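You operate a simulated robot arm through the tools that you are given. There is no shell and no other tool. Be economical: measure what you need, move in short steps, check, and stop when the job is done.

You are at the controls of a simulated two-armed robot. One attempt, no reset.

JOB
Slip the dish's rim patch, press the beige ring on, then hold the handle and blend the seam.
Fine: orange brush, brown rib; put both back.

Only the result counts: the job must be done as asked and must still hold three seconds after the hand-in. Knocking over, shifting, dropping, spilling or breaking anything else fails it.

ROBOT AND FRAMES
Two 7-joint arms with fingered hands on one trunk, on a base that drives. Base frame: it is fixed to the floor where the robot stands at the start and does not move with it; the origin is under the middle of the robot, x ahead of it, y to its left, z up; the surface under the hand at the start is at about z = 0.82. Units: m, degrees, N and s.
The left shoulder is at the start at [0.06, 0.126, 1.255], the right one opposite. With the tool pointing down near the work surface each hand reaches from about 0.1 to 0.68 m from the robot's upright axis, wherever it stands, measured 20 degrees to its own side. Places, roughly: brown rib (9x5x6 cm) [1, -0.4, 0.8]; coiled dish [0.5, -0.2, 0.9]. Payload 2.5 kg a hand.
Tool frame (each hand has its own): the origin (TCP) lies between the finger pads and is the grasp point; the fingertips stand 0.03 m ahead of it; z points along the fingers, y is the line along which they close. The gripper opens to 0.104 m. The gripper's body begins 0.035 m behind the TCP. The gripper is a hand of 5 fingers: y runs from the thumb to the fingers, the wrist lies at [-0.015, -0.104, -0.178] in the tool frame.
Orientation is that of the tool frame in the base frame, as [roll, pitch, yaw] about the fixed x, y, z axes, in that order (R = Rz(yaw) Ry(pitch) Rx(roll)). With the fingers straight down and the wrist toward the robot, the tool's x, y and z point along [0, 1, 0], [1, 0, 0] and [0, 0, -1] of the base frame.

CONTROLS
- The arms move only by the tool play_rows. It takes "left_series", "right_series" or both (then of equal length, played together; a hand with none holds still); each is a list of rows, each an object of numbers (a shift or turn left out is 0): "dx", "dy", "dz": the shift along the tool's x, y, z in m; "wx", "wy", "wz": the turn, a rotation vector about the tool's x, y, z in degrees. In form: [{"dx": .., "dy": .., "dz": .., "wx": .., "wy": .., "wz": ..}, ...]. A call has 1 to 12 rows; each row is the pose to reach, as a shift and turn from the pose commanded when the call began, along the tool's axes at that moment. Each row takes 0.2 s and may step no farther than 0.05 m and 8.6 degrees from the row before; otherwise, the whole call is refused. Where a pose cannot be reached the arm comes as near as it can. A force on the tool above 40 N (or 10 N above the force at the start of the call, whichever is more), or a blocked arm, ends the call early, and 0.2 s more pass. In this call time passes only in rows, and 0.2 s behind the last. The reply holds the time, the measured pose of the TCP, the force on the tool along the base axes, the opening and the grip force, in the units named above and with some noise, with the torque about the TCP (base axes, N m) and any sound that the robot's microphone picked up.
- Cameras (640 x 400 px; columns grow to the right, rows downward): "scene" is now at [0.1167, -0.0495, 1.4566]; the picture's right is [-0.50, -0.87, 0.00], its down [-0.57, 0.32, -0.76] and it looks along [0.66, -0.38, -0.65] (base axes); focal length 214 px, centre (320, 200). "left" rides on the left gripper at [-0.08, -0.078, -0.141] in its tool frame; the picture's right is [-0.78, -0.30, 0.56], its down [0.53, -0.78, 0.33] and it looks along [0.33, 0.56, 0.76] (tool axes); focal length 247 px, centre (320, 200). "right" rides on the right gripper at [0.08, -0.078, -0.141] in its tool frame; the picture's right is [-0.78, 0.30, -0.56], its down [-0.54, -0.78, 0.33] and it looks along [-0.33, 0.56, 0.76] (tool axes); focal length 247 px, centre (320, 200). There is no depth. A picture from a camera that has moved, and an enlarged one, comes with that camera's place and axes in the base frame and with its lens. The place of the scene camera against the robot may be out by one fixed shift of up to 0.012 m in any direction.
- snapshot(camera): a new picture of that camera. It takes no simulated time.
- raise_lower(by): slides the trunk up (or, below 0, down) by that many m; the arms and the scene camera ride with it, the base frame stays. It gives what a move gives, with no picture.
- base_move(legs): drives the robot by 1 to 6 legs, each [ahead, left, turn to the left] in m, m and degrees, along the robot's own axes; the way and the turn of a leg run together, so that a leg with both is an arc; at most 1.5 m and 180 degrees a leg. The arms and the cameras ride along, it lands a little off, and it stops where it bumps. It gives what a move gives.
- curl_fingers(index, middle, ring, little, thumb_bend, thumb_turn, hand): sets how far each is bent, from 0 (flat) to 1 (curled in); at 0.3 the hand is open as for a grip, at 0.7 the pads meet at the TCP. One left out holds its place. A second passes; each finger stops where it meets its share of the squeeze, and holds until it gets a number again. It is the only way to open and close the hand. It gives what a move gives, with no picture; readings hold the bend of each and the force on index, middle, ring, little, thumb and palm. thumb_turn goes from beside the hand (0) to across from the fingers (1), as for a grip.
- head_to(pan, tilt): turns the head with the scene camera to pan (to the left, within 86 degrees either way) and tilt (down, from -29 to 69), counted from straight ahead of the robot. It gives what a move gives.
- zoom(camera, box): a new picture of the part [left, top, right, bottom] of that camera's present view, enlarged. It takes no simulated time.
- hand_in(): hands the job in; it is judged then, once.

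Go step by step. Nothing tells you exact positions but the pictures and the camera data: compare them with the known pose of the tool, close in by small moves and look again before you grip or let go. The budget is 120 turns and 108 pictures, counting those below and the enlarged ones. Unless the task says otherwise, let go and move clear before handing in.

The tools are called after "Request:" by a JSON object that holds its "method" and its "body". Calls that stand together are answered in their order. play_rows: Moves the arms, as the interface text tells. Its arguments: {"type":"object","properties":{"left_series":{"type":"array","items":{"type":"object","properties":{"dx":{"type":"number"},"dy":{"type":"number"},"dz":{"type":"number"},"wx":{"type":"number"},"wy":{"type":"number"},"wz":{"type":"number"}}}},"right_series":{"type":"array","items":{"type":"object","properties":{"dx":{"type":"number"},"dy":{"type":"number"},"dz":{"type":"number"},"wx":{"type":"number"},"wy":{"type":"number"},"wz":{"type":"number"}}}}},"required":[]} The other tools are called the same way: raise_lower (by) slides the trunk up or down; curl_fingers (index, middle, ring, little, thumb_bend, thumb_turn, hand) moves the fingers one by one; base_move (legs) drives the base; head_to (pan, tilt) turns the head that bears the scene camera; snapshot (camera) takes a picture; zoom (camera, box) takes an enlarged picture of a part of a camera's view; hand_in () hands the job in.

At the start:

```text
clock: 0.0
left_tcp_pos: [0.5517, 0.0388, 1.2712]
left_orientation: [-180.0, -0.1, 90.1]
left_wrist_force: [0.3, 0.2, 0.0]
left_torque: [0.01, -0.03, -0.03]
left_finger_gap: 0.1037
left_grip_force: 0.0
left_shape: jaw
left_bend: [0.3, 0.3, 0.3, 0.3, 0.3, 0.98]
left_finger forces: [0.0, 0.0, 0.0, 0.1, 0.0, 0.0]
right_tcp_pos: [0.3137, -0.407, 1.3307]
right_orientation: [-179.9, 0.1, 90.0]
right_wrist_force: [-0.2, -0.3, 1.1]
right_torque: [0.02, 0.02, 0.0]
right_finger_gap: 0.1036
right_grip_force: 0.0
right_shape: jaw
right_bend: [0.3, 0.3, 0.3, 0.3, 0.3, 0.98]
right_finger forces: [0.0, 0.0, 0.1, 0.0, 0.1, 0.0]
trunk travel left (down, up): [-0.65, 0.29]
robot x, y, heading: [0.0009, 0.0016, -0.2]
head pan, tilt: [-29.8, 40.7]
```

scene: 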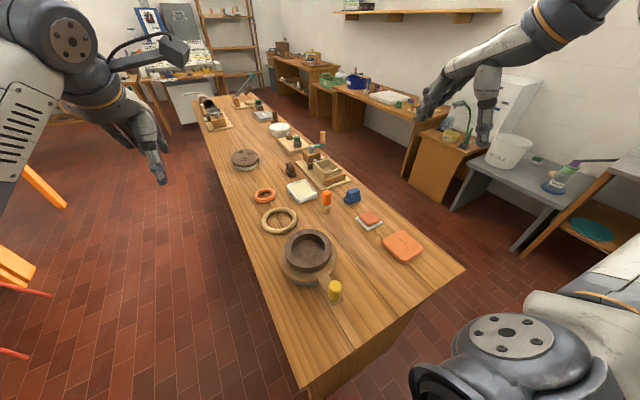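
right: 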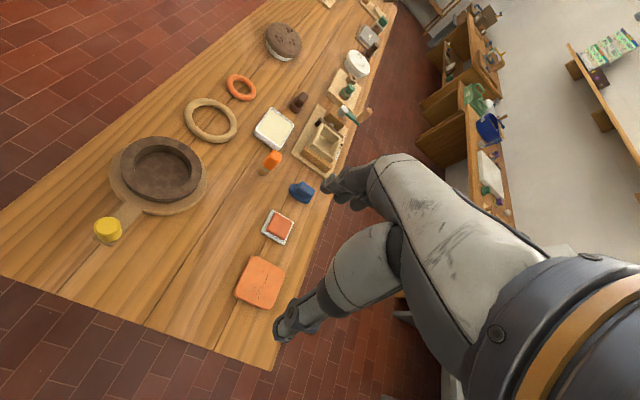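
left: 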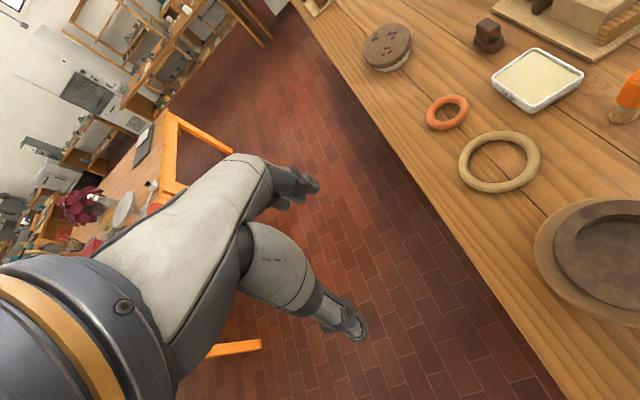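

I see a long bench with the coiled dish (yellow-tipped handle), a beige ring, an orange ring, a slip tray, an orange brush and a brown rib. First I take enlarged looks to pin things down.

Request:
{"method": "zoom", "body": {"camera": "scene", "box": [240, 200, 400, 320]}}

Request:
{"method": "zoom", "body": {"camera": "scene", "box": [240, 115, 400, 235]}}

Request:
{"method": "zoom", "body": {"camera": "right", "box": [80, 120, 280, 260]}}

```text
3.33 times, centred on (320, 260) of scene
camera zoom: at [0.1167, -0.0495, 1.4566], right [-0.5, -0.87, 0.0], down [-0.57, 0.32, -0.76], along [0.66, -0.38, -0.65], focal length 715 px, centre (320, 0)
```

zoom: 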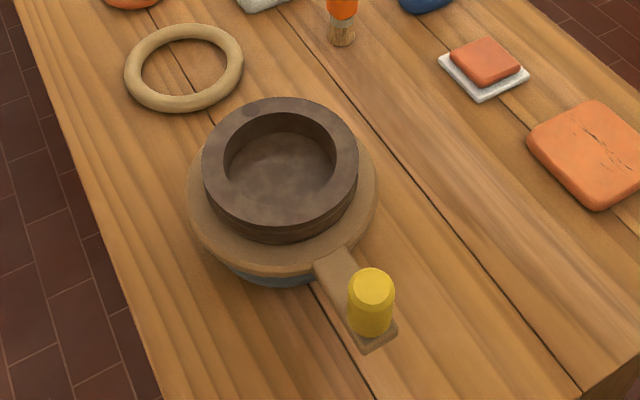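

```text
3.33 times, centred on (320, 175) of scene
camera zoom: at [0.1167, -0.0495, 1.4566], right [-0.5, -0.87, 0.0], down [-0.57, 0.32, -0.76], along [0.66, -0.38, -0.65], focal length 715 px, centre (320, 283)
```

zoom: 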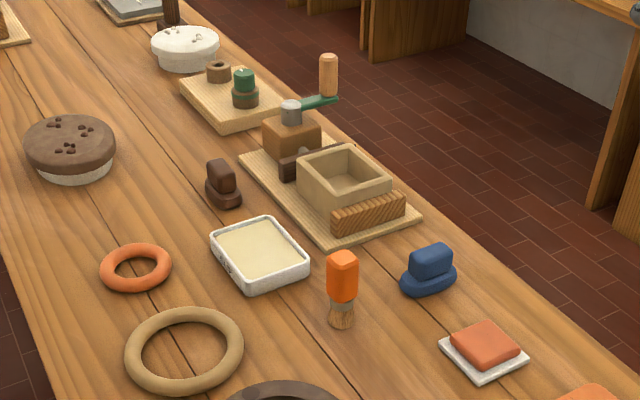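

```text
2.86 times, centred on (180, 190) of right
camera zoom: at [0.2353, -0.3263, 1.4715], right [0.3, -0.78, 0.56], down [-0.78, -0.54, -0.33], along [0.56, -0.33, -0.76], focal length 706 px, centre (720, 229)
```

zoom: 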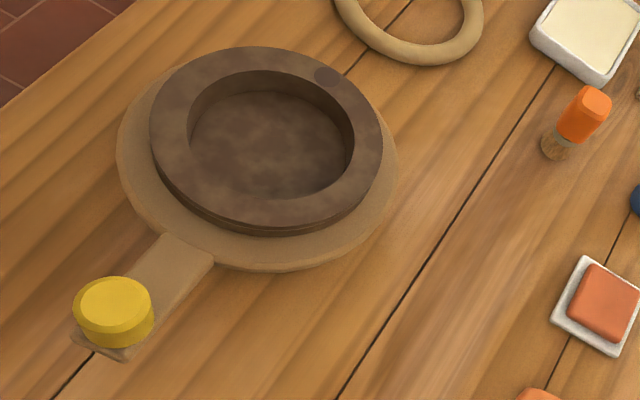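

The handle belongs to the banding wheel under the dish, the dark spot on the far rim is the patch, and the slip tray is at about (0.85, -0.37). The best station is along the bench's left side, so I check whether the floor there is free.

Request:
{"method": "head_to", "body": {"pan": 35, "tilt": 35}}

Request:
{"method": "snapshot", "body": {"camera": "scene"}}

```text
clock: 1.4
left_tcp_pos: [0.5513, 0.0406, 1.2724]
left_orientation: [-180.0, 0.0, 90.1]
left_wrist_force: [0.2, 0.1, 0.2]
left_torque: [-0.02, 0.02, 0.01]
left_finger_gap: 0.1036
left_grip_force: 0.0
left_shape: jaw
left_bend: [0.3, 0.3, 0.3, 0.3, 0.3, 0.98]
left_finger forces: [0.0, 0.0, 0.1, 0.1, 0.1, 0.0]
right_tcp_pos: [0.3147, -0.4061, 1.3299]
right_orientation: [-179.9, 0.0, 90.1]
right_wrist_force: [-0.4, -1.1, -0.1]
right_torque: [-0.02, 0.01, -0.02]
right_finger_gap: 0.1037
right_grip_force: 0.1
right_shape: jaw
right_bend: [0.3, 0.3, 0.3, 0.3, 0.3, 0.98]
right_finger forces: [0.0, 0.0, 0.0, 0.0, 0.0, 0.0]
trunk travel left (down, up): [-0.65, 0.29]
robot x, y, heading: [0.002, -0.0026, -0.0]
head pan, tilt: [35.0, 35.0]
```

```text
101 pictures are left
camera scene: at [0.1156, 0.0429, 1.4651], right [0.57, -0.82, 0.0], down [-0.47, -0.33, -0.82], along [0.67, 0.47, -0.57], focal length 214 px, centre (320, 200)
```

scene: 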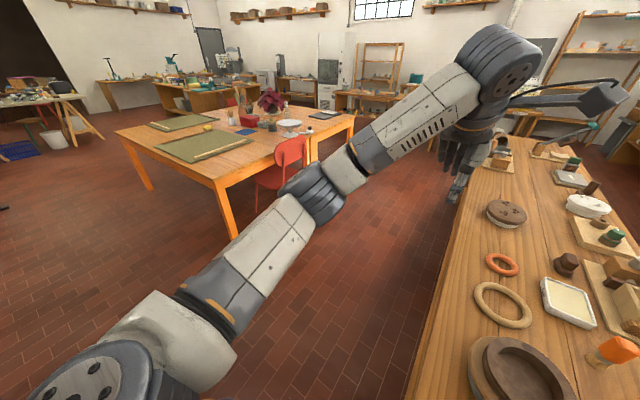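

The aisle beside the bench is clear. I drive left, ahead and turn to face the bench's long side.

Request:
{"method": "base_move", "body": {"legs": [[0, 0.45, 0], [0.7, 0, 0], [0, 0, -90]]}}

Request:
{"method": "head_to", "body": {"pan": 0, "tilt": 50}}

Request:
{"method": "snapshot", "body": {"camera": "scene"}}

```text
clock: 11.3
left_tcp_pos: [0.7445, -0.0919, 1.2714]
left_orientation: [-180.0, 0.0, 0.7]
left_wrist_force: [0.8, -0.4, 0.0]
left_torque: [-0.01, -0.02, -0.01]
left_finger_gap: 0.1035
left_grip_force: 0.0
left_shape: jaw
left_bend: [0.3, 0.3, 0.3, 0.3, 0.3, 0.98]
left_finger forces: [0.0, 0.0, 0.0, 0.0, 0.1, 0.1]
right_tcp_pos: [0.2943, 0.1404, 1.3296]
right_orientation: [-180.0, 0.0, 0.8]
right_wrist_force: [0.6, 0.7, 0.2]
right_torque: [-0.01, -0.02, 0.01]
right_finger_gap: 0.1036
right_grip_force: 0.0
right_shape: jaw
right_bend: [0.3, 0.3, 0.3, 0.3, 0.3, 0.98]
right_finger forces: [0.0, 0.0, 0.0, 0.1, 0.0, 0.1]
trunk travel left (down, up): [-0.65, 0.29]
robot x, y, heading: [0.6963, 0.458, -89.1]
head pan, tilt: [35.0, 35.0]
```

```text
clock: 12.3
left_tcp_pos: [0.7435, -0.0914, 1.2708]
left_orientation: [-180.0, 0.0, 0.7]
left_wrist_force: [0.1, -0.1, -0.5]
left_torque: [0.01, -0.01, 0.0]
left_finger_gap: 0.1035
left_grip_force: 0.0
left_shape: jaw
left_bend: [0.3, 0.3, 0.3, 0.3, 0.3, 0.98]
left_finger forces: [0.1, 0.1, 0.0, 0.1, 0.0, 0.1]
right_tcp_pos: [0.2945, 0.1404, 1.331]
right_orientation: [-180.0, 0.0, 0.8]
right_wrist_force: [0.1, 0.9, -0.1]
right_torque: [-0.03, 0.01, -0.02]
right_finger_gap: 0.104
right_grip_force: 0.0
right_shape: jaw
right_bend: [0.3, 0.3, 0.3, 0.3, 0.3, 0.98]
right_finger forces: [0.0, 0.1, 0.0, 0.0, 0.0, 0.1]
trunk travel left (down, up): [-0.65, 0.29]
robot x, y, heading: [0.7011, 0.4635, -89.0]
head pan, tilt: [0.0, 50.0]
```

```text
100 pictures are left
camera scene: at [0.703, 0.3342, 1.4435], right [-1.0, -0.01, 0.0], down [-0.01, 0.77, -0.64], along [0.01, -0.64, -0.77], focal length 214 px, centre (320, 200)
```

scene: 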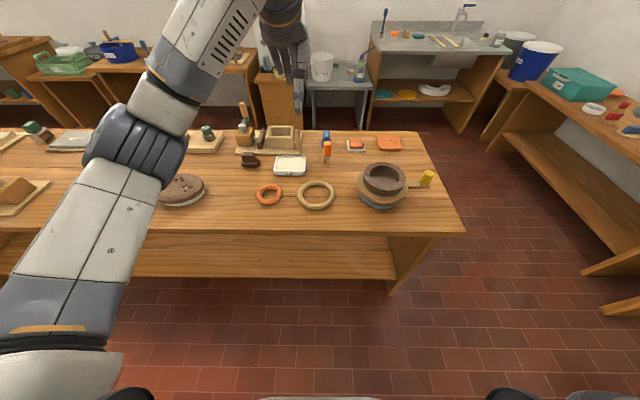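

The bench edge is at y ≈ -0.05. I close in to about y = 0.18, the same gap to the edge as at the start.

Request:
{"method": "base_move", "body": {"legs": [[0.28, 0.02, -1]]}}

Request:
{"method": "head_to", "body": {"pan": -10, "tilt": 55}}

Request:
{"method": "snapshot", "body": {"camera": "scene"}}

Request:
{"method": "snapshot", "body": {"camera": "left"}}

```text
clock: 14.3
left_tcp_pos: [0.7593, -0.3699, 1.2711]
left_orientation: [-180.0, -0.1, -0.1]
left_wrist_force: [0.0, -0.8, -0.7]
left_torque: [-0.01, 0.03, 0.01]
left_finger_gap: 0.1034
left_grip_force: 0.0
left_shape: jaw
left_bend: [0.3, 0.3, 0.3, 0.3, 0.3, 0.98]
left_finger forces: [0.0, 0.0, 0.0, 0.0, 0.0, 0.0]
right_tcp_pos: [0.3124, -0.1325, 1.3305]
right_orientation: [179.9, 0.0, 0.0]
right_wrist_force: [-0.1, -0.5, 0.1]
right_torque: [0.0, 0.0, -0.01]
right_finger_gap: 0.1036
right_grip_force: 0.1
right_shape: jaw
right_bend: [0.3, 0.3, 0.3, 0.3, 0.3, 0.98]
right_finger forces: [0.0, 0.1, 0.1, 0.1, 0.1, 0.1]
trunk travel left (down, up): [-0.65, 0.29]
robot x, y, heading: [0.7191, 0.1803, -89.8]
head pan, tilt: [0.0, 50.0]
```

```text
clock: 15.0
left_tcp_pos: [0.7609, -0.3682, 1.2723]
left_orientation: [-179.9, 0.0, -0.1]
left_wrist_force: [-0.6, 0.4, 0.0]
left_torque: [0.0, 0.01, 0.0]
left_finger_gap: 0.1039
left_grip_force: 0.0
left_shape: jaw
left_bend: [0.3, 0.3, 0.3, 0.3, 0.3, 0.98]
left_finger forces: [0.0, 0.0, 0.0, 0.0, 0.0, 0.1]
right_tcp_pos: [0.3133, -0.1315, 1.3296]
right_orientation: [-180.0, 0.1, -0.1]
right_wrist_force: [-0.5, -0.5, 0.1]
right_torque: [0.01, 0.02, -0.03]
right_finger_gap: 0.1039
right_grip_force: 0.0
right_shape: jaw
right_bend: [0.3, 0.3, 0.3, 0.3, 0.3, 0.98]
right_finger forces: [0.0, 0.1, 0.0, 0.1, 0.0, 0.0]
trunk travel left (down, up): [-0.65, 0.29]
robot x, y, heading: [0.72, 0.1841, -89.8]
head pan, tilt: [-10.0, 55.0]
```

```text
99 pictures are left
camera scene: at [0.7109, 0.0636, 1.4369], right [-0.98, 0.17, 0.0], down [0.14, 0.81, -0.57], along [-0.1, -0.57, -0.82], focal length 214 px, centre (320, 200)
```

scene: 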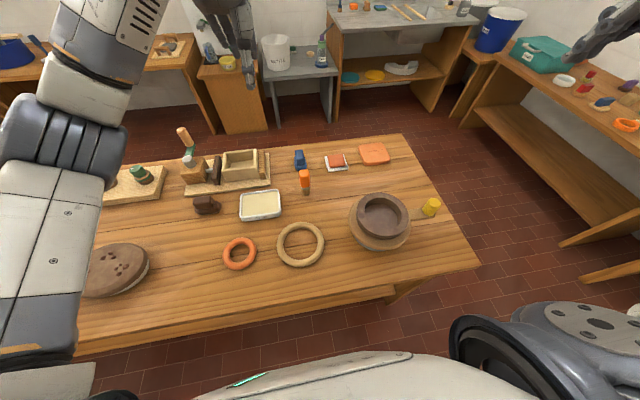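

```text
98 pictures are left
camera left: at [0.6789, -0.29, 1.413], right [-0.78, 0.3, -0.56], down [0.53, 0.78, -0.33], along [0.33, -0.56, -0.76], focal length 247 px, centre (320, 200)
```

left: 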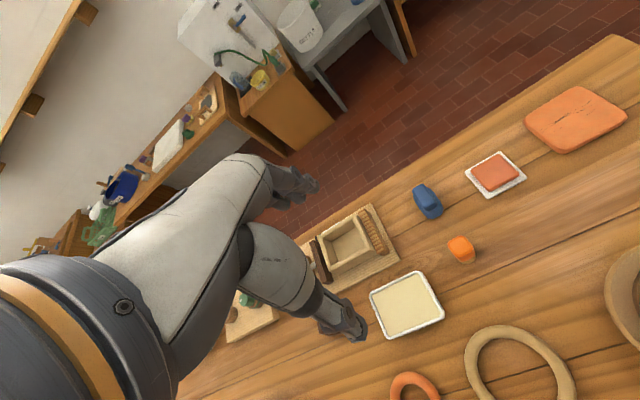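

I'm stationed at (0.72, 0.18) facing the bench; the brush stands at about (0.677, -0.403). I bring the left hand above it for a close look.

Request:
{"method": "play_rows", "body": {"left_series": [{"dx": -0.017, "dy": 0.007, "dz": 0.044}, {"dx": -0.034, "dy": 0.014, "dz": 0.088}, {"dx": -0.051, "dy": 0.021, "dz": 0.132}, {"dx": -0.068, "dy": 0.028, "dz": 0.176}, {"dx": -0.084, "dy": 0.035, "dz": 0.215}]}}

Request:
{"method": "snapshot", "body": {"camera": "left"}}

Request:
{"method": "snapshot", "body": {"camera": "scene"}}

```text
clock: 16.2
left_tcp_pos: [0.6764, -0.4039, 1.0571]
left_orientation: [-180.0, 0.0, 0.0]
left_wrist_force: [0.5, 0.3, -0.4]
left_torque: [-0.02, 0.0, -0.03]
left_finger_gap: 0.1037
left_grip_force: 0.0
left_shape: jaw
left_bend: [0.3, 0.3, 0.3, 0.3, 0.3, 0.98]
left_finger forces: [0.0, 0.0, 0.1, 0.1, 0.1, 0.0]
right_tcp_pos: [0.3121, -0.1326, 1.3292]
right_orientation: [-179.9, 0.0, 0.0]
right_wrist_force: [-0.4, 0.3, -1.0]
right_torque: [0.0, -0.03, -0.02]
right_finger_gap: 0.1037
right_grip_force: 0.1
right_shape: jaw
right_bend: [0.3, 0.3, 0.3, 0.3, 0.3, 0.98]
right_finger forces: [0.0, 0.0, 0.1, 0.1, 0.1, 0.1]
trunk travel left (down, up): [-0.65, 0.29]
robot x, y, heading: [0.7235, 0.1808, -90.0]
head pan, tilt: [-10.0, 55.0]
```

```text
97 pictures are left
camera left: at [0.5962, -0.325, 1.1986], right [-0.78, 0.3, -0.56], down [0.53, 0.78, -0.33], along [0.33, -0.56, -0.76], focal length 247 px, centre (320, 200)
```

left: 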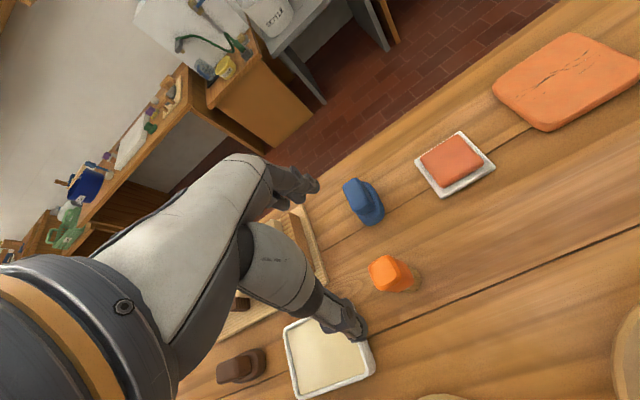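

```text
96 pictures are left
camera scene: at [0.7105, 0.0634, 1.4369], right [-0.98, 0.17, 0.0], down [0.14, 0.81, -0.57], along [-0.1, -0.56, -0.82], focal length 214 px, centre (320, 200)
```

scene: 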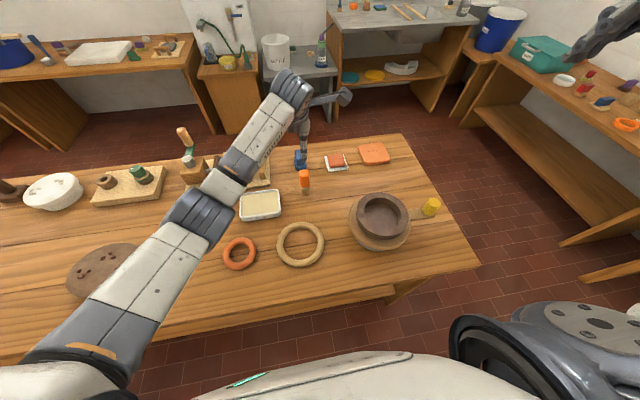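

The hand is right above the brush. I descend partway and check the fingers straddle it.

Request:
{"method": "play_rows", "body": {"left_series": [{"dz": 0.045}, {"dy": -0.002, "dz": 0.085}, {"dy": -0.002, "dz": 0.11}]}}

Request:
{"method": "zoom", "body": {"camera": "left", "box": [220, 140, 420, 340]}}

Request:
{"method": "zoom", "body": {"camera": "scene", "box": [220, 100, 380, 220]}}

```text
clock: 17.0
left_tcp_pos: [0.6742, -0.4021, 0.947]
left_orientation: [179.9, 0.0, 0.0]
left_wrist_force: [0.6, -0.3, -0.9]
left_torque: [-0.01, 0.0, 0.04]
left_finger_gap: 0.1034
left_grip_force: 0.1
left_shape: jaw
left_bend: [0.3, 0.3, 0.3, 0.3, 0.3, 0.98]
left_finger forces: [0.0, 0.0, 0.1, 0.0, 0.1, 0.0]
right_tcp_pos: [0.3128, -0.132, 1.3302]
right_orientation: [-180.0, 0.0, -0.1]
right_wrist_force: [-0.6, 0.4, -0.6]
right_torque: [0.02, 0.02, 0.01]
right_finger_gap: 0.1036
right_grip_force: 0.0
right_shape: jaw
right_bend: [0.3, 0.3, 0.3, 0.3, 0.3, 0.98]
right_finger forces: [0.0, 0.0, 0.1, 0.1, 0.0, 0.1]
trunk travel left (down, up): [-0.65, 0.29]
robot x, y, heading: [0.7171, 0.1829, -90.0]
head pan, tilt: [-10.0, 55.0]
```

```text
2.00 times, centred on (320, 240) of left
camera zoom: at [0.5937, -0.3236, 1.0886], right [-0.78, 0.3, -0.56], down [0.53, 0.78, -0.33], along [0.33, -0.56, -0.76], focal length 494 px, centre (320, 120)
```

zoom: 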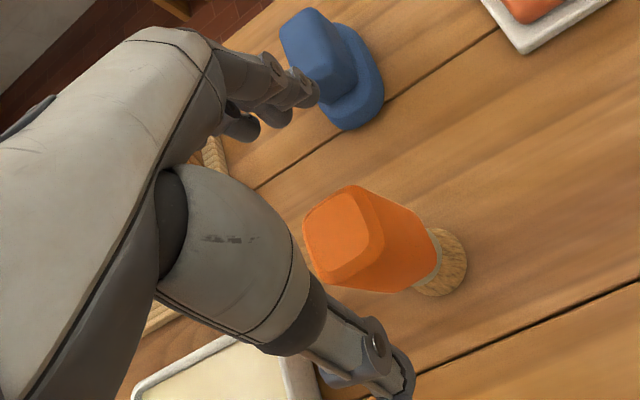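

```text
3.33 times, centred on (300, 160) of scene
camera zoom: at [0.7108, 0.0634, 1.4369], right [-0.98, 0.17, 0.0], down [0.14, 0.81, -0.57], along [-0.1, -0.56, -0.82], focal length 715 px, centre (387, 333)
```

zoom: 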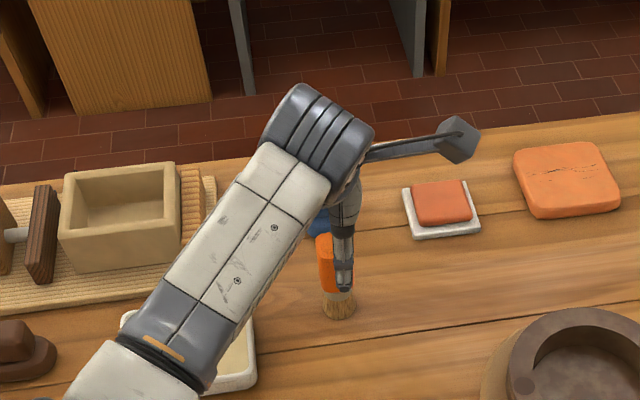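

The fingers straddle the brush; its axis is about (0.675, -0.396). I lower to grip height and close.

Request:
{"method": "play_rows", "body": {"left_series": [{"dy": -0.006, "dz": 0.03}, {"dy": -0.006, "dz": 0.057}]}}

Request:
{"method": "zoom", "body": {"camera": "left", "box": [220, 140, 420, 340]}}

```text
clock: 17.6
left_tcp_pos: [0.6763, -0.3971, 0.8894]
left_orientation: [-180.0, 0.0, 0.1]
left_wrist_force: [-0.6, -0.1, 0.3]
left_torque: [0.02, -0.04, -0.02]
left_finger_gap: 0.1036
left_grip_force: 0.0
left_shape: jaw
left_bend: [0.3, 0.3, 0.3, 0.3, 0.3, 0.98]
left_finger forces: [0.0, 0.0, 0.0, 0.0, 0.0, 0.1]
right_tcp_pos: [0.3131, -0.1318, 1.3294]
right_orientation: [180.0, -0.1, 0.0]
right_wrist_force: [-1.0, -0.4, -0.2]
right_torque: [-0.01, 0.01, -0.03]
right_finger_gap: 0.1038
right_grip_force: 0.0
right_shape: jaw
right_bend: [0.3, 0.3, 0.3, 0.3, 0.3, 0.98]
right_finger forces: [0.0, 0.0, 0.1, 0.0, 0.0, 0.0]
trunk travel left (down, up): [-0.65, 0.29]
robot x, y, heading: [0.7206, 0.1827, -90.1]
head pan, tilt: [-10.0, 55.0]
```

```text
2.00 times, centred on (320, 240) of left
camera zoom: at [0.5937, -0.3181, 1.0305], right [-0.78, 0.3, -0.56], down [0.53, 0.78, -0.33], along [0.33, -0.56, -0.76], focal length 494 px, centre (320, 120)
```

zoom: 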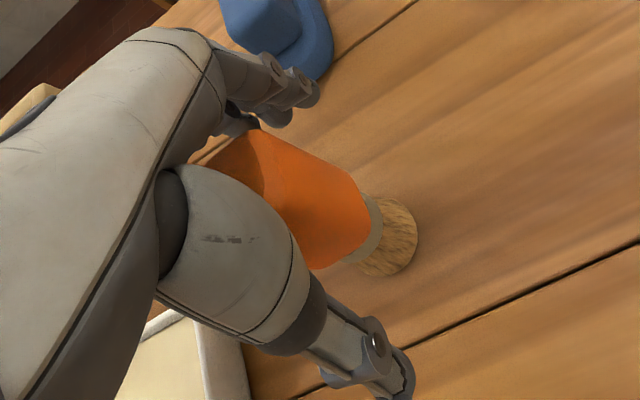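

The brush sits between the thumb and fingers. I close the hand.

Request:
{"method": "curl_fingers", "body": {"hand": "left", "index": 0.7, "middle": 0.7, "ring": 0.7, "little": 0.7, "thumb_bend": 0.7}}

Request:
{"method": "zoom", "body": {"camera": "left", "box": [220, 140, 420, 340]}}

```text
clock: 18.6
left_tcp_pos: [0.6743, -0.3973, 0.8892]
left_orientation: [-179.9, 0.0, 0.0]
left_wrist_force: [-0.1, -1.8, -0.4]
left_torque: [-0.02, 0.0, 0.01]
left_finger_gap: 0.0271
left_grip_force: 10.8
left_shape: fingers
left_bend: [0.62, 0.65, 0.7, 0.7, 0.6, 0.96]
left_finger forces: [6.5, 4.6, 0.0, 0.1, 11.0, 0.2]
right_tcp_pos: [0.3123, -0.1314, 1.3313]
right_orientation: [-180.0, 0.1, 0.0]
right_wrist_force: [-0.6, 0.3, -0.3]
right_torque: [0.0, 0.01, -0.02]
right_finger_gap: 0.1038
right_grip_force: 0.0
right_shape: jaw
right_bend: [0.3, 0.3, 0.3, 0.3, 0.3, 0.98]
right_finger forces: [0.0, 0.0, 0.0, 0.1, 0.0, 0.0]
trunk travel left (down, up): [-0.65, 0.29]
robot x, y, heading: [0.7202, 0.1818, -89.7]
head pan, tilt: [-10.0, 55.0]
```

```text
2.00 times, centred on (320, 240) of left
camera zoom: at [0.594, -0.3183, 1.0308], right [-0.78, 0.3, -0.56], down [0.53, 0.78, -0.33], along [0.33, -0.56, -0.76], focal length 494 px, centre (320, 120)
```

zoom: 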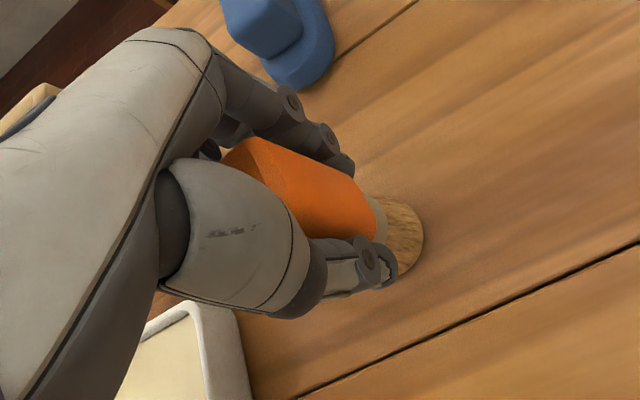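

Grip holds at about 11 N; the brush's home is TCP (0.674, -0.397, 0.889). I lift it and carry it over the slip tray at about (0.83, -0.355).

Request:
{"method": "play_rows", "body": {"left_series": [{"dz": -0.04}, {"dz": -0.08}, {"dx": 0.045, "dy": -0.012, "dz": -0.085}, {"dx": 0.09, "dy": -0.024, "dz": -0.085}, {"dx": 0.13, "dy": -0.036, "dz": -0.085}, {"dx": 0.156, "dy": -0.042, "dz": -0.085}]}}

Request:
{"method": "snapshot", "body": {"camera": "left"}}

Request:
{"method": "zoom", "body": {"camera": "scene", "box": [180, 120, 340, 240]}}

```text
clock: 20.0
left_tcp_pos: [0.8321, -0.3544, 0.9731]
left_orientation: [-180.0, -0.1, 0.0]
left_wrist_force: [0.3, -0.1, -0.1]
left_torque: [0.02, -0.02, 0.01]
left_finger_gap: 0.0268
left_grip_force: 11.0
left_shape: fingers
left_bend: [0.62, 0.65, 0.7, 0.7, 0.6, 0.96]
left_finger forces: [6.5, 4.6, 0.1, 0.1, 10.9, 0.0]
right_tcp_pos: [0.3132, -0.1309, 1.3314]
right_orientation: [180.0, 0.0, 0.0]
right_wrist_force: [-0.7, 0.6, -0.1]
right_torque: [0.0, -0.02, -0.02]
right_finger_gap: 0.1034
right_grip_force: 0.1
right_shape: jaw
right_bend: [0.3, 0.3, 0.3, 0.3, 0.3, 0.98]
right_finger forces: [0.0, 0.0, 0.0, 0.1, 0.0, 0.0]
trunk travel left (down, up): [-0.65, 0.29]
robot x, y, heading: [0.7173, 0.1824, -89.9]
head pan, tilt: [-10.0, 55.0]
```

```text
91 pictures are left
camera left: at [0.7516, -0.2753, 1.1158], right [-0.78, 0.3, -0.56], down [0.54, 0.78, -0.33], along [0.33, -0.56, -0.76], focal length 247 px, centre (320, 200)
```

left: 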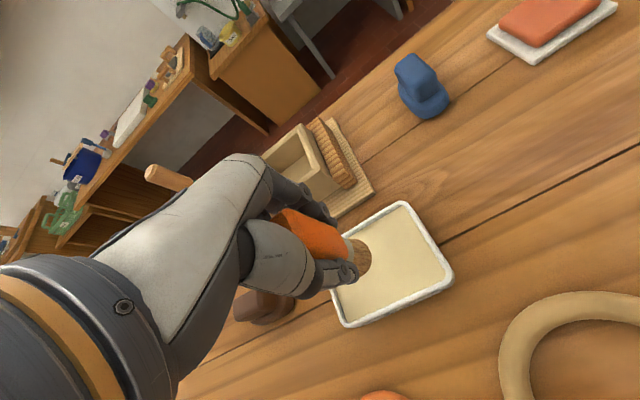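

```text
3.33 times, centred on (260, 180) of scene
camera zoom: at [0.711, 0.0635, 1.4369], right [-0.98, 0.17, 0.0], down [0.14, 0.81, -0.57], along [-0.1, -0.56, -0.82], focal length 715 px, centre (520, 267)
```

zoom: 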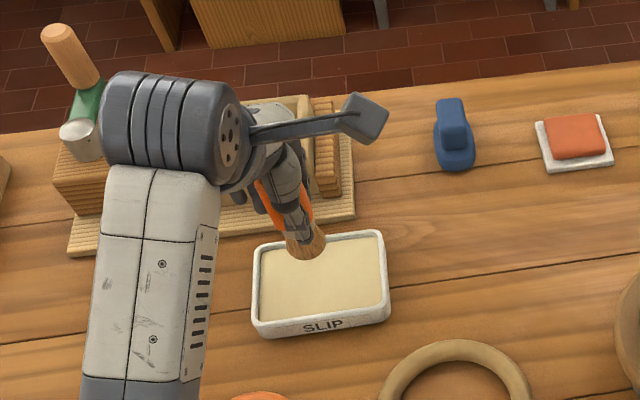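

The brush is centred over the slip. I lower it gently.

Request:
{"method": "play_rows", "body": {"left_series": [{"dz": 0.03}, {"dz": 0.05}, {"dz": 0.06}, {"dz": 0.065}]}}

Request:
{"method": "zoom", "body": {"camera": "left", "box": [260, 180, 460, 340]}}

```text
clock: 21.0
left_tcp_pos: [0.8321, -0.3546, 0.9086]
left_orientation: [179.9, 0.0, 0.0]
left_wrist_force: [0.5, 0.2, -0.8]
left_torque: [0.01, 0.01, 0.0]
left_finger_gap: 0.027
left_grip_force: 11.0
left_shape: fingers
left_bend: [0.62, 0.65, 0.7, 0.7, 0.6, 0.96]
left_finger forces: [6.5, 4.5, 0.1, 0.0, 10.9, 0.0]
right_tcp_pos: [0.3133, -0.1326, 1.3302]
right_orientation: [-180.0, -0.1, 0.0]
right_wrist_force: [-0.3, -0.2, -0.1]
right_torque: [-0.05, 0.0, 0.01]
right_finger_gap: 0.1038
right_grip_force: 0.1
right_shape: jaw
right_bend: [0.3, 0.3, 0.3, 0.3, 0.3, 0.98]
right_finger forces: [0.0, 0.0, 0.0, 0.0, 0.1, 0.0]
trunk travel left (down, up): [-0.65, 0.29]
robot x, y, heading: [0.7235, 0.1801, -90.0]
head pan, tilt: [-10.0, 55.0]
```

```text
2.50 times, centred on (360, 260) of left
camera zoom: at [0.7508, -0.2756, 1.0503], right [-0.78, 0.3, -0.56], down [0.53, 0.78, -0.33], along [0.33, -0.56, -0.76], focal length 617 px, centre (220, 50)
```

zoom: 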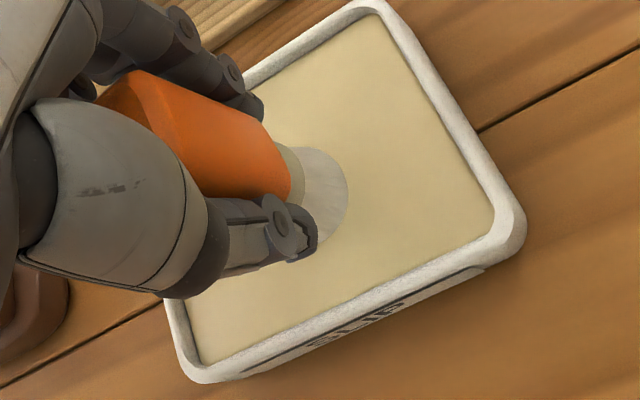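

The bristles turned white: the brush is loaded. I lift it and carry it over the rim patch at about (0.545, -0.213, 0.92).

Request:
{"method": "play_rows", "body": {"left_series": [{"dz": -0.045}, {"dz": -0.09}, {"dz": -0.13}, {"dx": -0.041, "dy": -0.02, "dz": -0.135}, {"dx": -0.082, "dy": -0.04, "dz": -0.135}, {"dx": -0.123, "dy": -0.06, "dz": -0.135}, {"dx": -0.164, "dy": -0.081, "dz": -0.135}, {"dx": -0.205, "dy": -0.101, "dz": -0.135}, {"dx": -0.246, "dy": -0.121, "dz": -0.135}, {"dx": -0.287, "dy": -0.141, "dz": -0.135}]}}

Request:
{"method": "snapshot", "body": {"camera": "left"}}

Request:
{"method": "zoom", "body": {"camera": "scene", "box": [300, 140, 460, 260]}}

```text
clock: 22.8
left_tcp_pos: [0.7015, -0.2896, 1.0334]
left_orientation: [176.5, -7.5, 6.2]
left_wrist_force: [0.8, 0.5, -0.5]
left_torque: [0.0, -0.04, -0.01]
left_finger_gap: 0.0269
left_grip_force: 11.0
left_shape: fingers
left_bend: [0.62, 0.65, 0.7, 0.7, 0.6, 0.96]
left_finger forces: [6.5, 4.4, 0.0, 0.0, 10.9, 0.0]
right_tcp_pos: [0.3139, -0.1317, 1.3295]
right_orientation: [-179.9, 0.1, 0.1]
right_wrist_force: [-0.4, 0.3, 0.6]
right_torque: [0.05, 0.01, -0.01]
right_finger_gap: 0.1037
right_grip_force: 0.0
right_shape: jaw
right_bend: [0.3, 0.3, 0.3, 0.3, 0.3, 0.98]
right_finger forces: [0.0, 0.0, 0.0, 0.1, 0.0, 0.0]
trunk travel left (down, up): [-0.65, 0.29]
robot x, y, heading: [0.7199, 0.1833, -90.1]
head pan, tilt: [-10.0, 55.0]
stopped in row 9 (left hand): the arm was blocked; the commanded pose is now the measured one
```

```text
88 pictures are left
camera left: at [0.5945, -0.2132, 1.1594], right [-0.72, 0.19, -0.67], down [0.5, 0.81, -0.31], along [0.49, -0.55, -0.68], focal length 247 px, centre (320, 200)
```

left: 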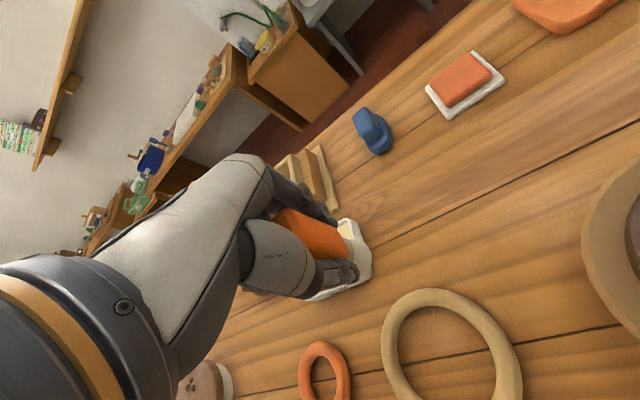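

```text
3.33 times, centred on (380, 200) of scene
camera zoom: at [0.7108, 0.0635, 1.4369], right [-0.98, 0.17, 0.0], down [0.14, 0.81, -0.57], along [-0.1, -0.56, -0.82], focal length 715 px, centre (120, 200)
```

zoom: 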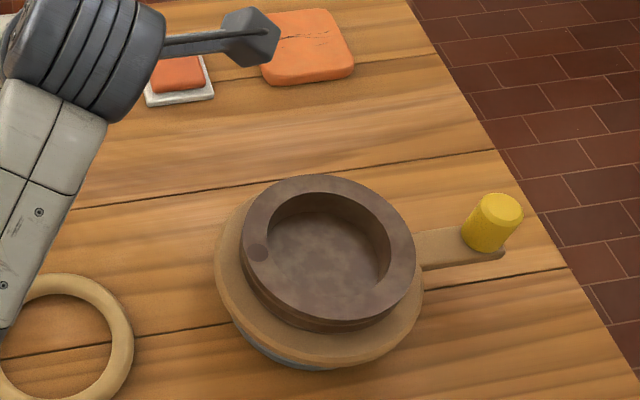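

The left arm can't reach that far across the body. I level and raise the brush, then drive sideways to the right so that the dish lies in front of the left hand.

Request:
{"method": "play_rows", "body": {"left_series": [{"dx": 0.03, "dz": -0.02, "wx": 1.5, "wy": -3.8, "wz": 3.0}, {"dx": 0.06, "dz": -0.035, "wx": 3.1, "wy": -7.7, "wz": 6.0}]}}

Request:
{"method": "base_move", "body": {"legs": [[0, -0.27, 0]]}}

Request:
{"method": "snapshot", "body": {"camera": "left"}}

Request:
{"method": "snapshot", "body": {"camera": "scene"}}

```text
clock: 23.4
left_tcp_pos: [0.7549, -0.283, 1.0788]
left_orientation: [-179.9, 0.4, -0.3]
left_wrist_force: [0.6, 0.0, -1.1]
left_torque: [0.02, 0.0, -0.01]
left_finger_gap: 0.0267
left_grip_force: 11.3
left_shape: fingers
left_bend: [0.62, 0.65, 0.7, 0.7, 0.6, 0.96]
left_finger forces: [6.5, 4.4, 0.0, 0.1, 11.0, 0.1]
right_tcp_pos: [0.3139, -0.1319, 1.3301]
right_orientation: [179.9, 0.1, 0.2]
right_wrist_force: [-0.9, -0.1, -0.2]
right_torque: [-0.03, 0.01, 0.0]
right_finger_gap: 0.1036
right_grip_force: 0.0
right_shape: jaw
right_bend: [0.3, 0.3, 0.3, 0.3, 0.3, 0.98]
right_finger forces: [0.0, 0.0, 0.0, 0.1, 0.1, 0.0]
trunk travel left (down, up): [-0.65, 0.29]
robot x, y, heading: [0.7205, 0.184, -89.8]
head pan, tilt: [-10.0, 55.0]
```

```text
clock: 25.3
left_tcp_pos: [0.4868, -0.282, 1.0782]
left_orientation: [-180.0, 0.2, -0.3]
left_wrist_force: [-0.1, 0.2, -0.6]
left_torque: [-0.01, -0.01, -0.02]
left_finger_gap: 0.0269
left_grip_force: 11.1
left_shape: fingers
left_bend: [0.62, 0.65, 0.7, 0.7, 0.6, 0.96]
left_finger forces: [6.5, 4.4, 0.0, 0.1, 10.8, 0.1]
right_tcp_pos: [0.0443, -0.1326, 1.3302]
right_orientation: [180.0, 0.0, 0.0]
right_wrist_force: [-0.6, 0.1, 0.1]
right_torque: [0.05, -0.01, -0.02]
right_finger_gap: 0.1039
right_grip_force: 0.0
right_shape: jaw
right_bend: [0.3, 0.3, 0.3, 0.3, 0.3, 0.98]
right_finger forces: [0.1, 0.1, 0.0, 0.0, 0.1, 0.1]
trunk travel left (down, up): [-0.65, 0.29]
robot x, y, heading: [0.4536, 0.1815, -90.1]
head pan, tilt: [-10.0, 55.0]
```

```text
86 pictures are left
camera left: at [0.407, -0.2036, 1.2204], right [-0.78, 0.3, -0.55], down [0.54, 0.77, -0.33], along [0.33, -0.56, -0.76], focal length 247 px, centre (320, 200)
```

left: 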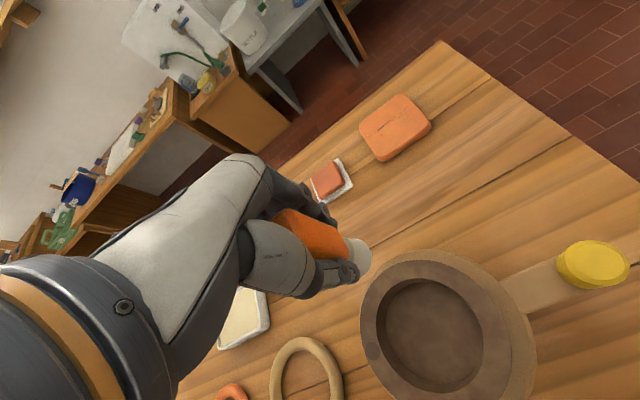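

```text
85 pictures are left
camera scene: at [0.443, 0.0634, 1.4369], right [-0.98, 0.17, 0.0], down [0.14, 0.81, -0.57], along [-0.1, -0.56, -0.82], focal length 214 px, centre (320, 200)
```

scene: 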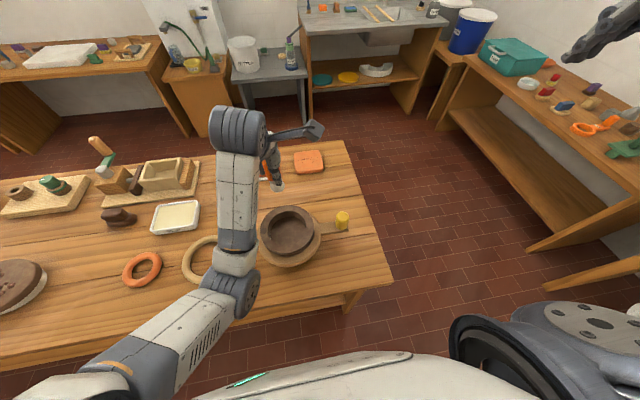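

Now the dish is well in reach. I enlarge the patch for an accurate fix.

Request:
{"method": "zoom", "body": {"camera": "left", "box": [330, 230, 550, 400]}}

Request:
{"method": "zoom", "body": {"camera": "scene", "box": [220, 160, 380, 280]}}

```text
2.35 times, centred on (440, 315) of left
camera zoom: at [0.407, -0.2036, 1.2204], right [-0.78, 0.3, -0.55], down [0.54, 0.77, -0.33], along [0.33, -0.56, -0.76], focal length 581 px, centre (38, -71)
```

zoom: 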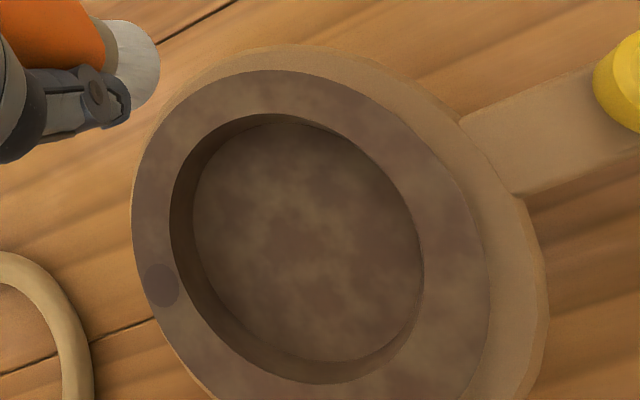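

```text
3.33 times, centred on (300, 220) of scene
camera zoom: at [0.443, 0.0634, 1.4369], right [-0.98, 0.17, 0.0], down [0.14, 0.81, -0.57], along [-0.1, -0.56, -0.82], focal length 715 px, centre (387, 133)
```

zoom: 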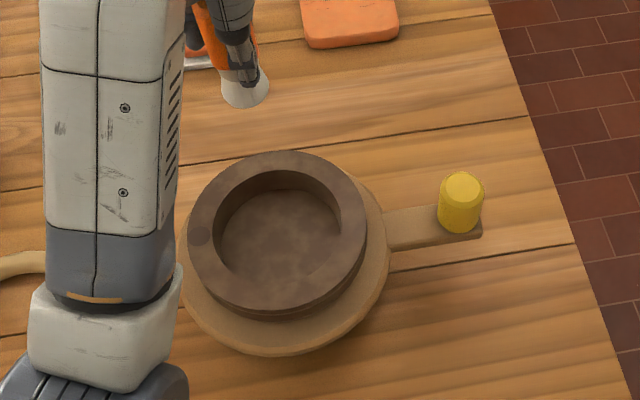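

The patch is at (0.545, -0.211, 0.92). I move the bristles above it and lower to just over the rim.

Request:
{"method": "play_rows", "body": {"left_series": [{"dx": 0.03, "dy": -0.034}, {"dx": 0.061, "dy": -0.067}, {"dx": 0.061, "dy": -0.067, "dz": 0.04}, {"dx": 0.061, "dy": -0.067, "dz": 0.07}]}}

Request:
{"method": "zoom", "body": {"camera": "left", "box": [260, 180, 460, 340]}}

Request:
{"method": "zoom", "body": {"camera": "scene", "box": [220, 160, 380, 280]}}

```text
clock: 26.0
left_tcp_pos: [0.6041, -0.246, 1.1004]
left_orientation: [173.4, -9.3, 5.4]
left_wrist_force: [0.5, -0.4, -0.7]
left_torque: [0.01, 0.01, 0.0]
left_finger_gap: 0.0265
left_grip_force: 10.5
left_shape: fingers
left_bend: [0.62, 0.65, 0.7, 0.7, 0.6, 0.96]
left_finger forces: [6.4, 4.3, 0.0, 0.0, 10.7, 0.0]
left hand out of reach, approached as far as the arm can: row 2
right_tcp_pos: [0.0454, -0.133, 1.3286]
right_orientation: [180.0, 0.2, 0.1]
right_wrist_force: [-0.3, 0.1, -0.2]
right_torque: [0.02, 0.01, -0.04]
right_finger_gap: 0.1036
right_grip_force: 0.1
right_shape: jaw
right_bend: [0.3, 0.3, 0.3, 0.3, 0.3, 0.98]
right_finger forces: [0.0, 0.1, 0.0, 0.1, 0.0, 0.1]
trunk travel left (down, up): [-0.65, 0.29]
robot x, y, heading: [0.4532, 0.1833, -89.9]
head pan, tilt: [-10.0, 55.0]
stopped in row 3 (left hand): the arm was blocked; the commanded pose is now the measured one
```

```text
2.50 times, centred on (360, 260) of left
camera zoom: at [0.4956, -0.1609, 1.2174], right [-0.69, 0.17, -0.7], down [0.52, 0.79, -0.33], along [0.5, -0.6, -0.63], focal length 617 px, centre (220, 50)
```

zoom: 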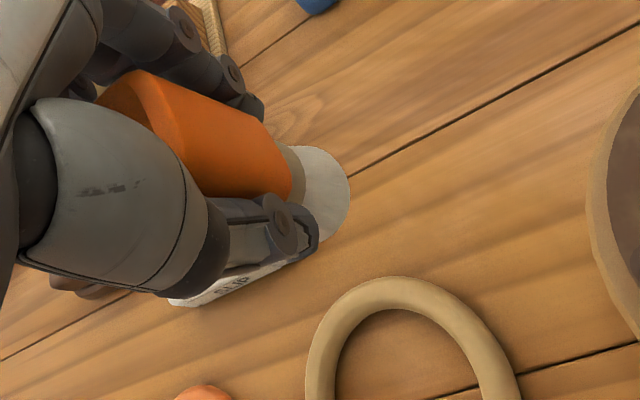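

```text
3.33 times, centred on (300, 220) of scene
camera zoom: at [0.4435, 0.0634, 1.4369], right [-0.98, 0.17, 0.0], down [0.14, 0.81, -0.57], along [-0.1, -0.56, -0.82], focal length 715 px, centre (387, 133)
```

zoom: 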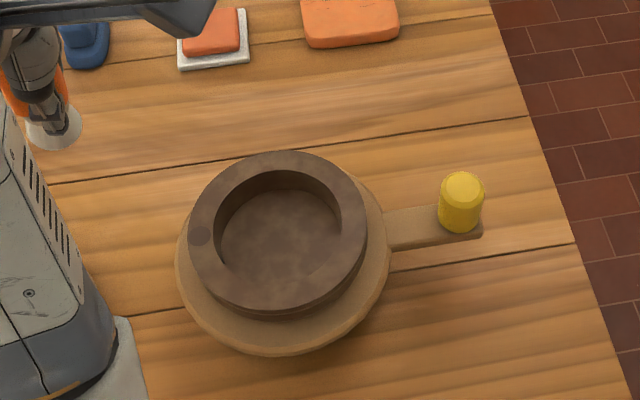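

The arm is folded too tightly at this height, so I raise the trunk for a more natural downward reach, then level the brush.

Request:
{"method": "raise_lower", "body": {"by": 0.17}}

Request:
{"method": "play_rows", "body": {"left_series": [{"wx": 3.1, "wy": -4.8, "wz": 2.4}, {"wx": 6.2, "wy": -9.6, "wz": 4.9}]}}

```text
clock: 27.9
left_tcp_pos: [0.6038, -0.2461, 1.2692]
left_orientation: [173.6, -9.2, 5.3]
left_wrist_force: [0.8, -0.2, 0.3]
left_torque: [0.02, 0.02, 0.02]
left_finger_gap: 0.0263
left_grip_force: 10.4
left_shape: fingers
left_bend: [0.62, 0.65, 0.7, 0.7, 0.6, 0.96]
left_finger forces: [6.4, 4.3, 0.0, 0.0, 10.7, 0.0]
right_tcp_pos: [0.0465, -0.1323, 1.501]
right_orientation: [180.0, 0.1, 0.1]
right_wrist_force: [-0.4, -0.6, 0.5]
right_torque: [0.04, -0.01, -0.02]
right_finger_gap: 0.1038
right_grip_force: 0.1
right_shape: jaw
right_bend: [0.3, 0.3, 0.3, 0.3, 0.3, 0.98]
right_finger forces: [0.1, 0.0, 0.0, 0.0, 0.0, 0.1]
trunk travel left (down, up): [-0.82, 0.12]
robot x, y, heading: [0.4524, 0.183, -89.9]
head pan, tilt: [-10.0, 55.0]
```

```text
clock: 28.4
left_tcp_pos: [0.6563, -0.2481, 1.2634]
left_orientation: [178.0, -10.6, 5.8]
left_wrist_force: [0.5, 0.4, -0.8]
left_torque: [0.0, -0.02, 0.03]
left_finger_gap: 0.0265
left_grip_force: 10.9
left_shape: fingers
left_bend: [0.62, 0.65, 0.7, 0.7, 0.6, 0.96]
left_finger forces: [6.4, 4.2, 0.0, 0.0, 10.5, 0.0]
left hand out of reach, approached as far as the arm can: row 2
right_tcp_pos: [0.0458, -0.1325, 1.5009]
right_orientation: [-180.0, 0.1, -0.1]
right_wrist_force: [-0.3, 0.4, 0.7]
right_torque: [-0.04, 0.0, -0.03]
right_finger_gap: 0.1035
right_grip_force: 0.1
right_shape: jaw
right_bend: [0.3, 0.3, 0.3, 0.3, 0.3, 0.98]
right_finger forces: [0.1, 0.1, 0.0, 0.1, 0.0, 0.0]
trunk travel left (down, up): [-0.82, 0.12]
robot x, y, heading: [0.4535, 0.179, -89.9]
head pan, tilt: [-10.0, 55.0]
stopped in row 2 (left hand): the arm was blocked; the commanded pose is now the measured one
```

The hand is still folded; I bring it forward and down, leveling as it goes.

Request:
{"method": "play_rows", "body": {"left_series": [{"dy": 0.02, "dz": 0.04}, {"dy": 0.04, "dz": 0.08}, {"dy": 0.05, "dz": 0.12, "wx": 0.7, "wy": -5.3, "wz": 2.8}, {"dy": 0.05, "dz": 0.14, "wx": 1.5, "wy": -10.7, "wz": 5.6}]}}

```text
clock: 29.4
left_tcp_pos: [0.6846, -0.2994, 1.126]
left_orientation: [-179.9, 0.3, -0.2]
left_wrist_force: [-0.4, -0.4, 0.3]
left_torque: [-0.02, 0.03, 0.0]
left_finger_gap: 0.0263
left_grip_force: 10.1
left_shape: fingers
left_bend: [0.62, 0.65, 0.7, 0.7, 0.61, 0.96]
left_finger forces: [6.3, 4.2, 0.0, 0.0, 10.4, 0.0]
right_tcp_pos: [0.0461, -0.1319, 1.5002]
right_orientation: [-180.0, 0.1, -0.1]
right_wrist_force: [-0.2, 0.0, 0.3]
right_torque: [0.0, -0.01, -0.01]
right_finger_gap: 0.1036
right_grip_force: 0.1
right_shape: jaw
right_bend: [0.3, 0.3, 0.3, 0.3, 0.3, 0.98]
right_finger forces: [0.1, 0.1, 0.0, 0.0, 0.1, 0.1]
trunk travel left (down, up): [-0.82, 0.12]
robot x, y, heading: [0.4522, 0.1827, -89.8]
head pan, tilt: [-10.0, 55.0]
```

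Level again. Now I move toward the patch at a safe height.

Request:
{"method": "play_rows", "body": {"left_series": [{"dx": -0.03, "dy": -0.01, "dz": 0.03}, {"dx": -0.07, "dy": -0.03, "dz": 0.06}, {"dx": -0.105, "dy": -0.055, "dz": 0.075}, {"dx": -0.137, "dy": -0.085, "dz": 0.08}]}}

Request:
{"method": "zoom", "body": {"camera": "left", "box": [260, 180, 460, 340]}}

Request:
{"method": "snapshot", "body": {"camera": "scene"}}

```text
refused: row 2 steps farther than a row can; nothing moved
```

```text
2.50 times, centred on (360, 260) of left
camera zoom: at [0.6048, -0.221, 1.2674], right [-0.78, 0.3, -0.55], down [0.54, 0.78, -0.33], along [0.33, -0.56, -0.76], focal length 617 px, centre (220, 50)
```

zoom: 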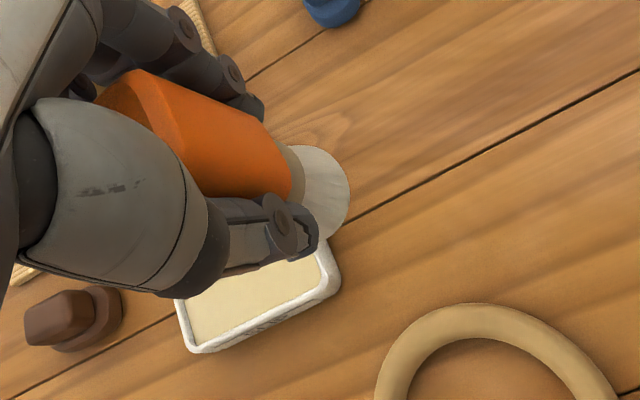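

```text
79 pictures are left
camera scene: at [0.4441, 0.0634, 1.6069], right [-0.98, 0.17, 0.0], down [0.14, 0.81, -0.57], along [-0.1, -0.56, -0.82], focal length 214 px, centre (320, 200)
```

scene: 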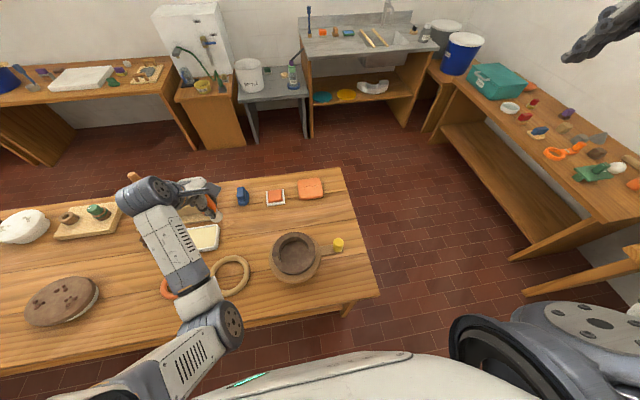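

One row was too long; I repeat the approach with smaller steps.

Request:
{"method": "play_rows", "body": {"left_series": [{"dx": -0.03, "dy": -0.01, "dz": 0.02}, {"dx": -0.06, "dy": -0.025, "dz": 0.04}, {"dx": -0.09, "dy": -0.045, "dz": 0.06}, {"dx": -0.115, "dy": -0.065, "dz": 0.075}, {"dx": -0.137, "dy": -0.085, "dz": 0.08}]}}

Request:
{"method": "zoom", "body": {"camera": "left", "box": [260, 180, 460, 340]}}

Request:
{"method": "zoom", "body": {"camera": "scene", "box": [220, 190, 360, 300]}}

```text
clock: 30.3
left_tcp_pos: [0.6199, -0.3184, 1.1473]
left_orientation: [167.8, -4.3, 1.4]
left_wrist_force: [0.2, -0.8, -1.1]
left_torque: [-0.01, 0.0, 0.03]
left_finger_gap: 0.0261
left_grip_force: 10.1
left_shape: fingers
left_bend: [0.62, 0.65, 0.7, 0.7, 0.61, 0.96]
left_finger forces: [6.3, 4.2, 0.0, 0.0, 10.6, 0.0]
right_tcp_pos: [0.0462, -0.1311, 1.5004]
right_orientation: [180.0, -0.1, -0.1]
right_wrist_force: [-0.2, 0.2, -0.6]
right_torque: [0.02, 0.0, 0.02]
right_finger_gap: 0.1039
right_grip_force: 0.1
right_shape: jaw
right_bend: [0.3, 0.3, 0.3, 0.3, 0.3, 0.98]
right_finger forces: [0.0, 0.0, 0.0, 0.0, 0.0, 0.0]
trunk travel left (down, up): [-0.82, 0.12]
robot x, y, heading: [0.4547, 0.182, -90.0]
head pan, tilt: [-10.0, 55.0]
stopped in row 4 (left hand): the arm was blocked; the commanded pose is now the measured one
```

```text
2.50 times, centred on (360, 260) of left
camera zoom: at [0.5301, -0.2136, 1.2631], right [-0.73, 0.15, -0.66], down [0.55, 0.7, -0.45], along [0.4, -0.69, -0.6], focal length 617 px, centre (220, 50)
```

zoom: 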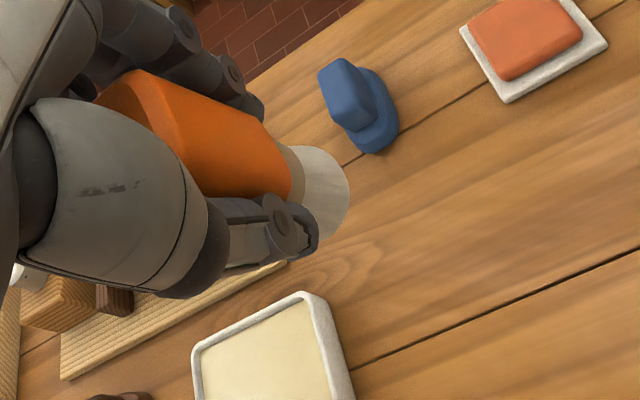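

```text
3.64 times, centred on (290, 245) of scene
camera zoom: at [0.4436, 0.0635, 1.6069], right [-0.98, 0.17, 0.0], down [0.14, 0.81, -0.57], along [-0.1, -0.56, -0.82], focal length 780 px, centre (429, 36)
```

zoom: 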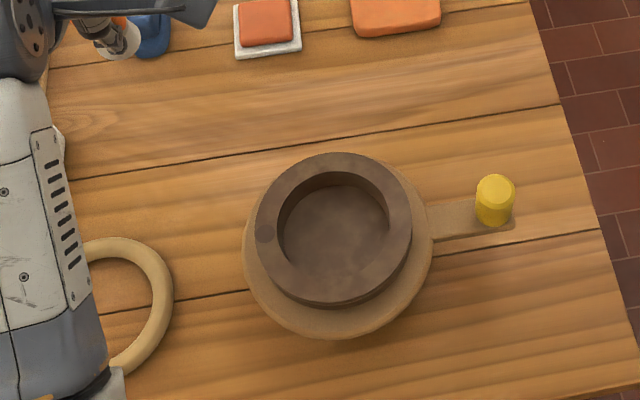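

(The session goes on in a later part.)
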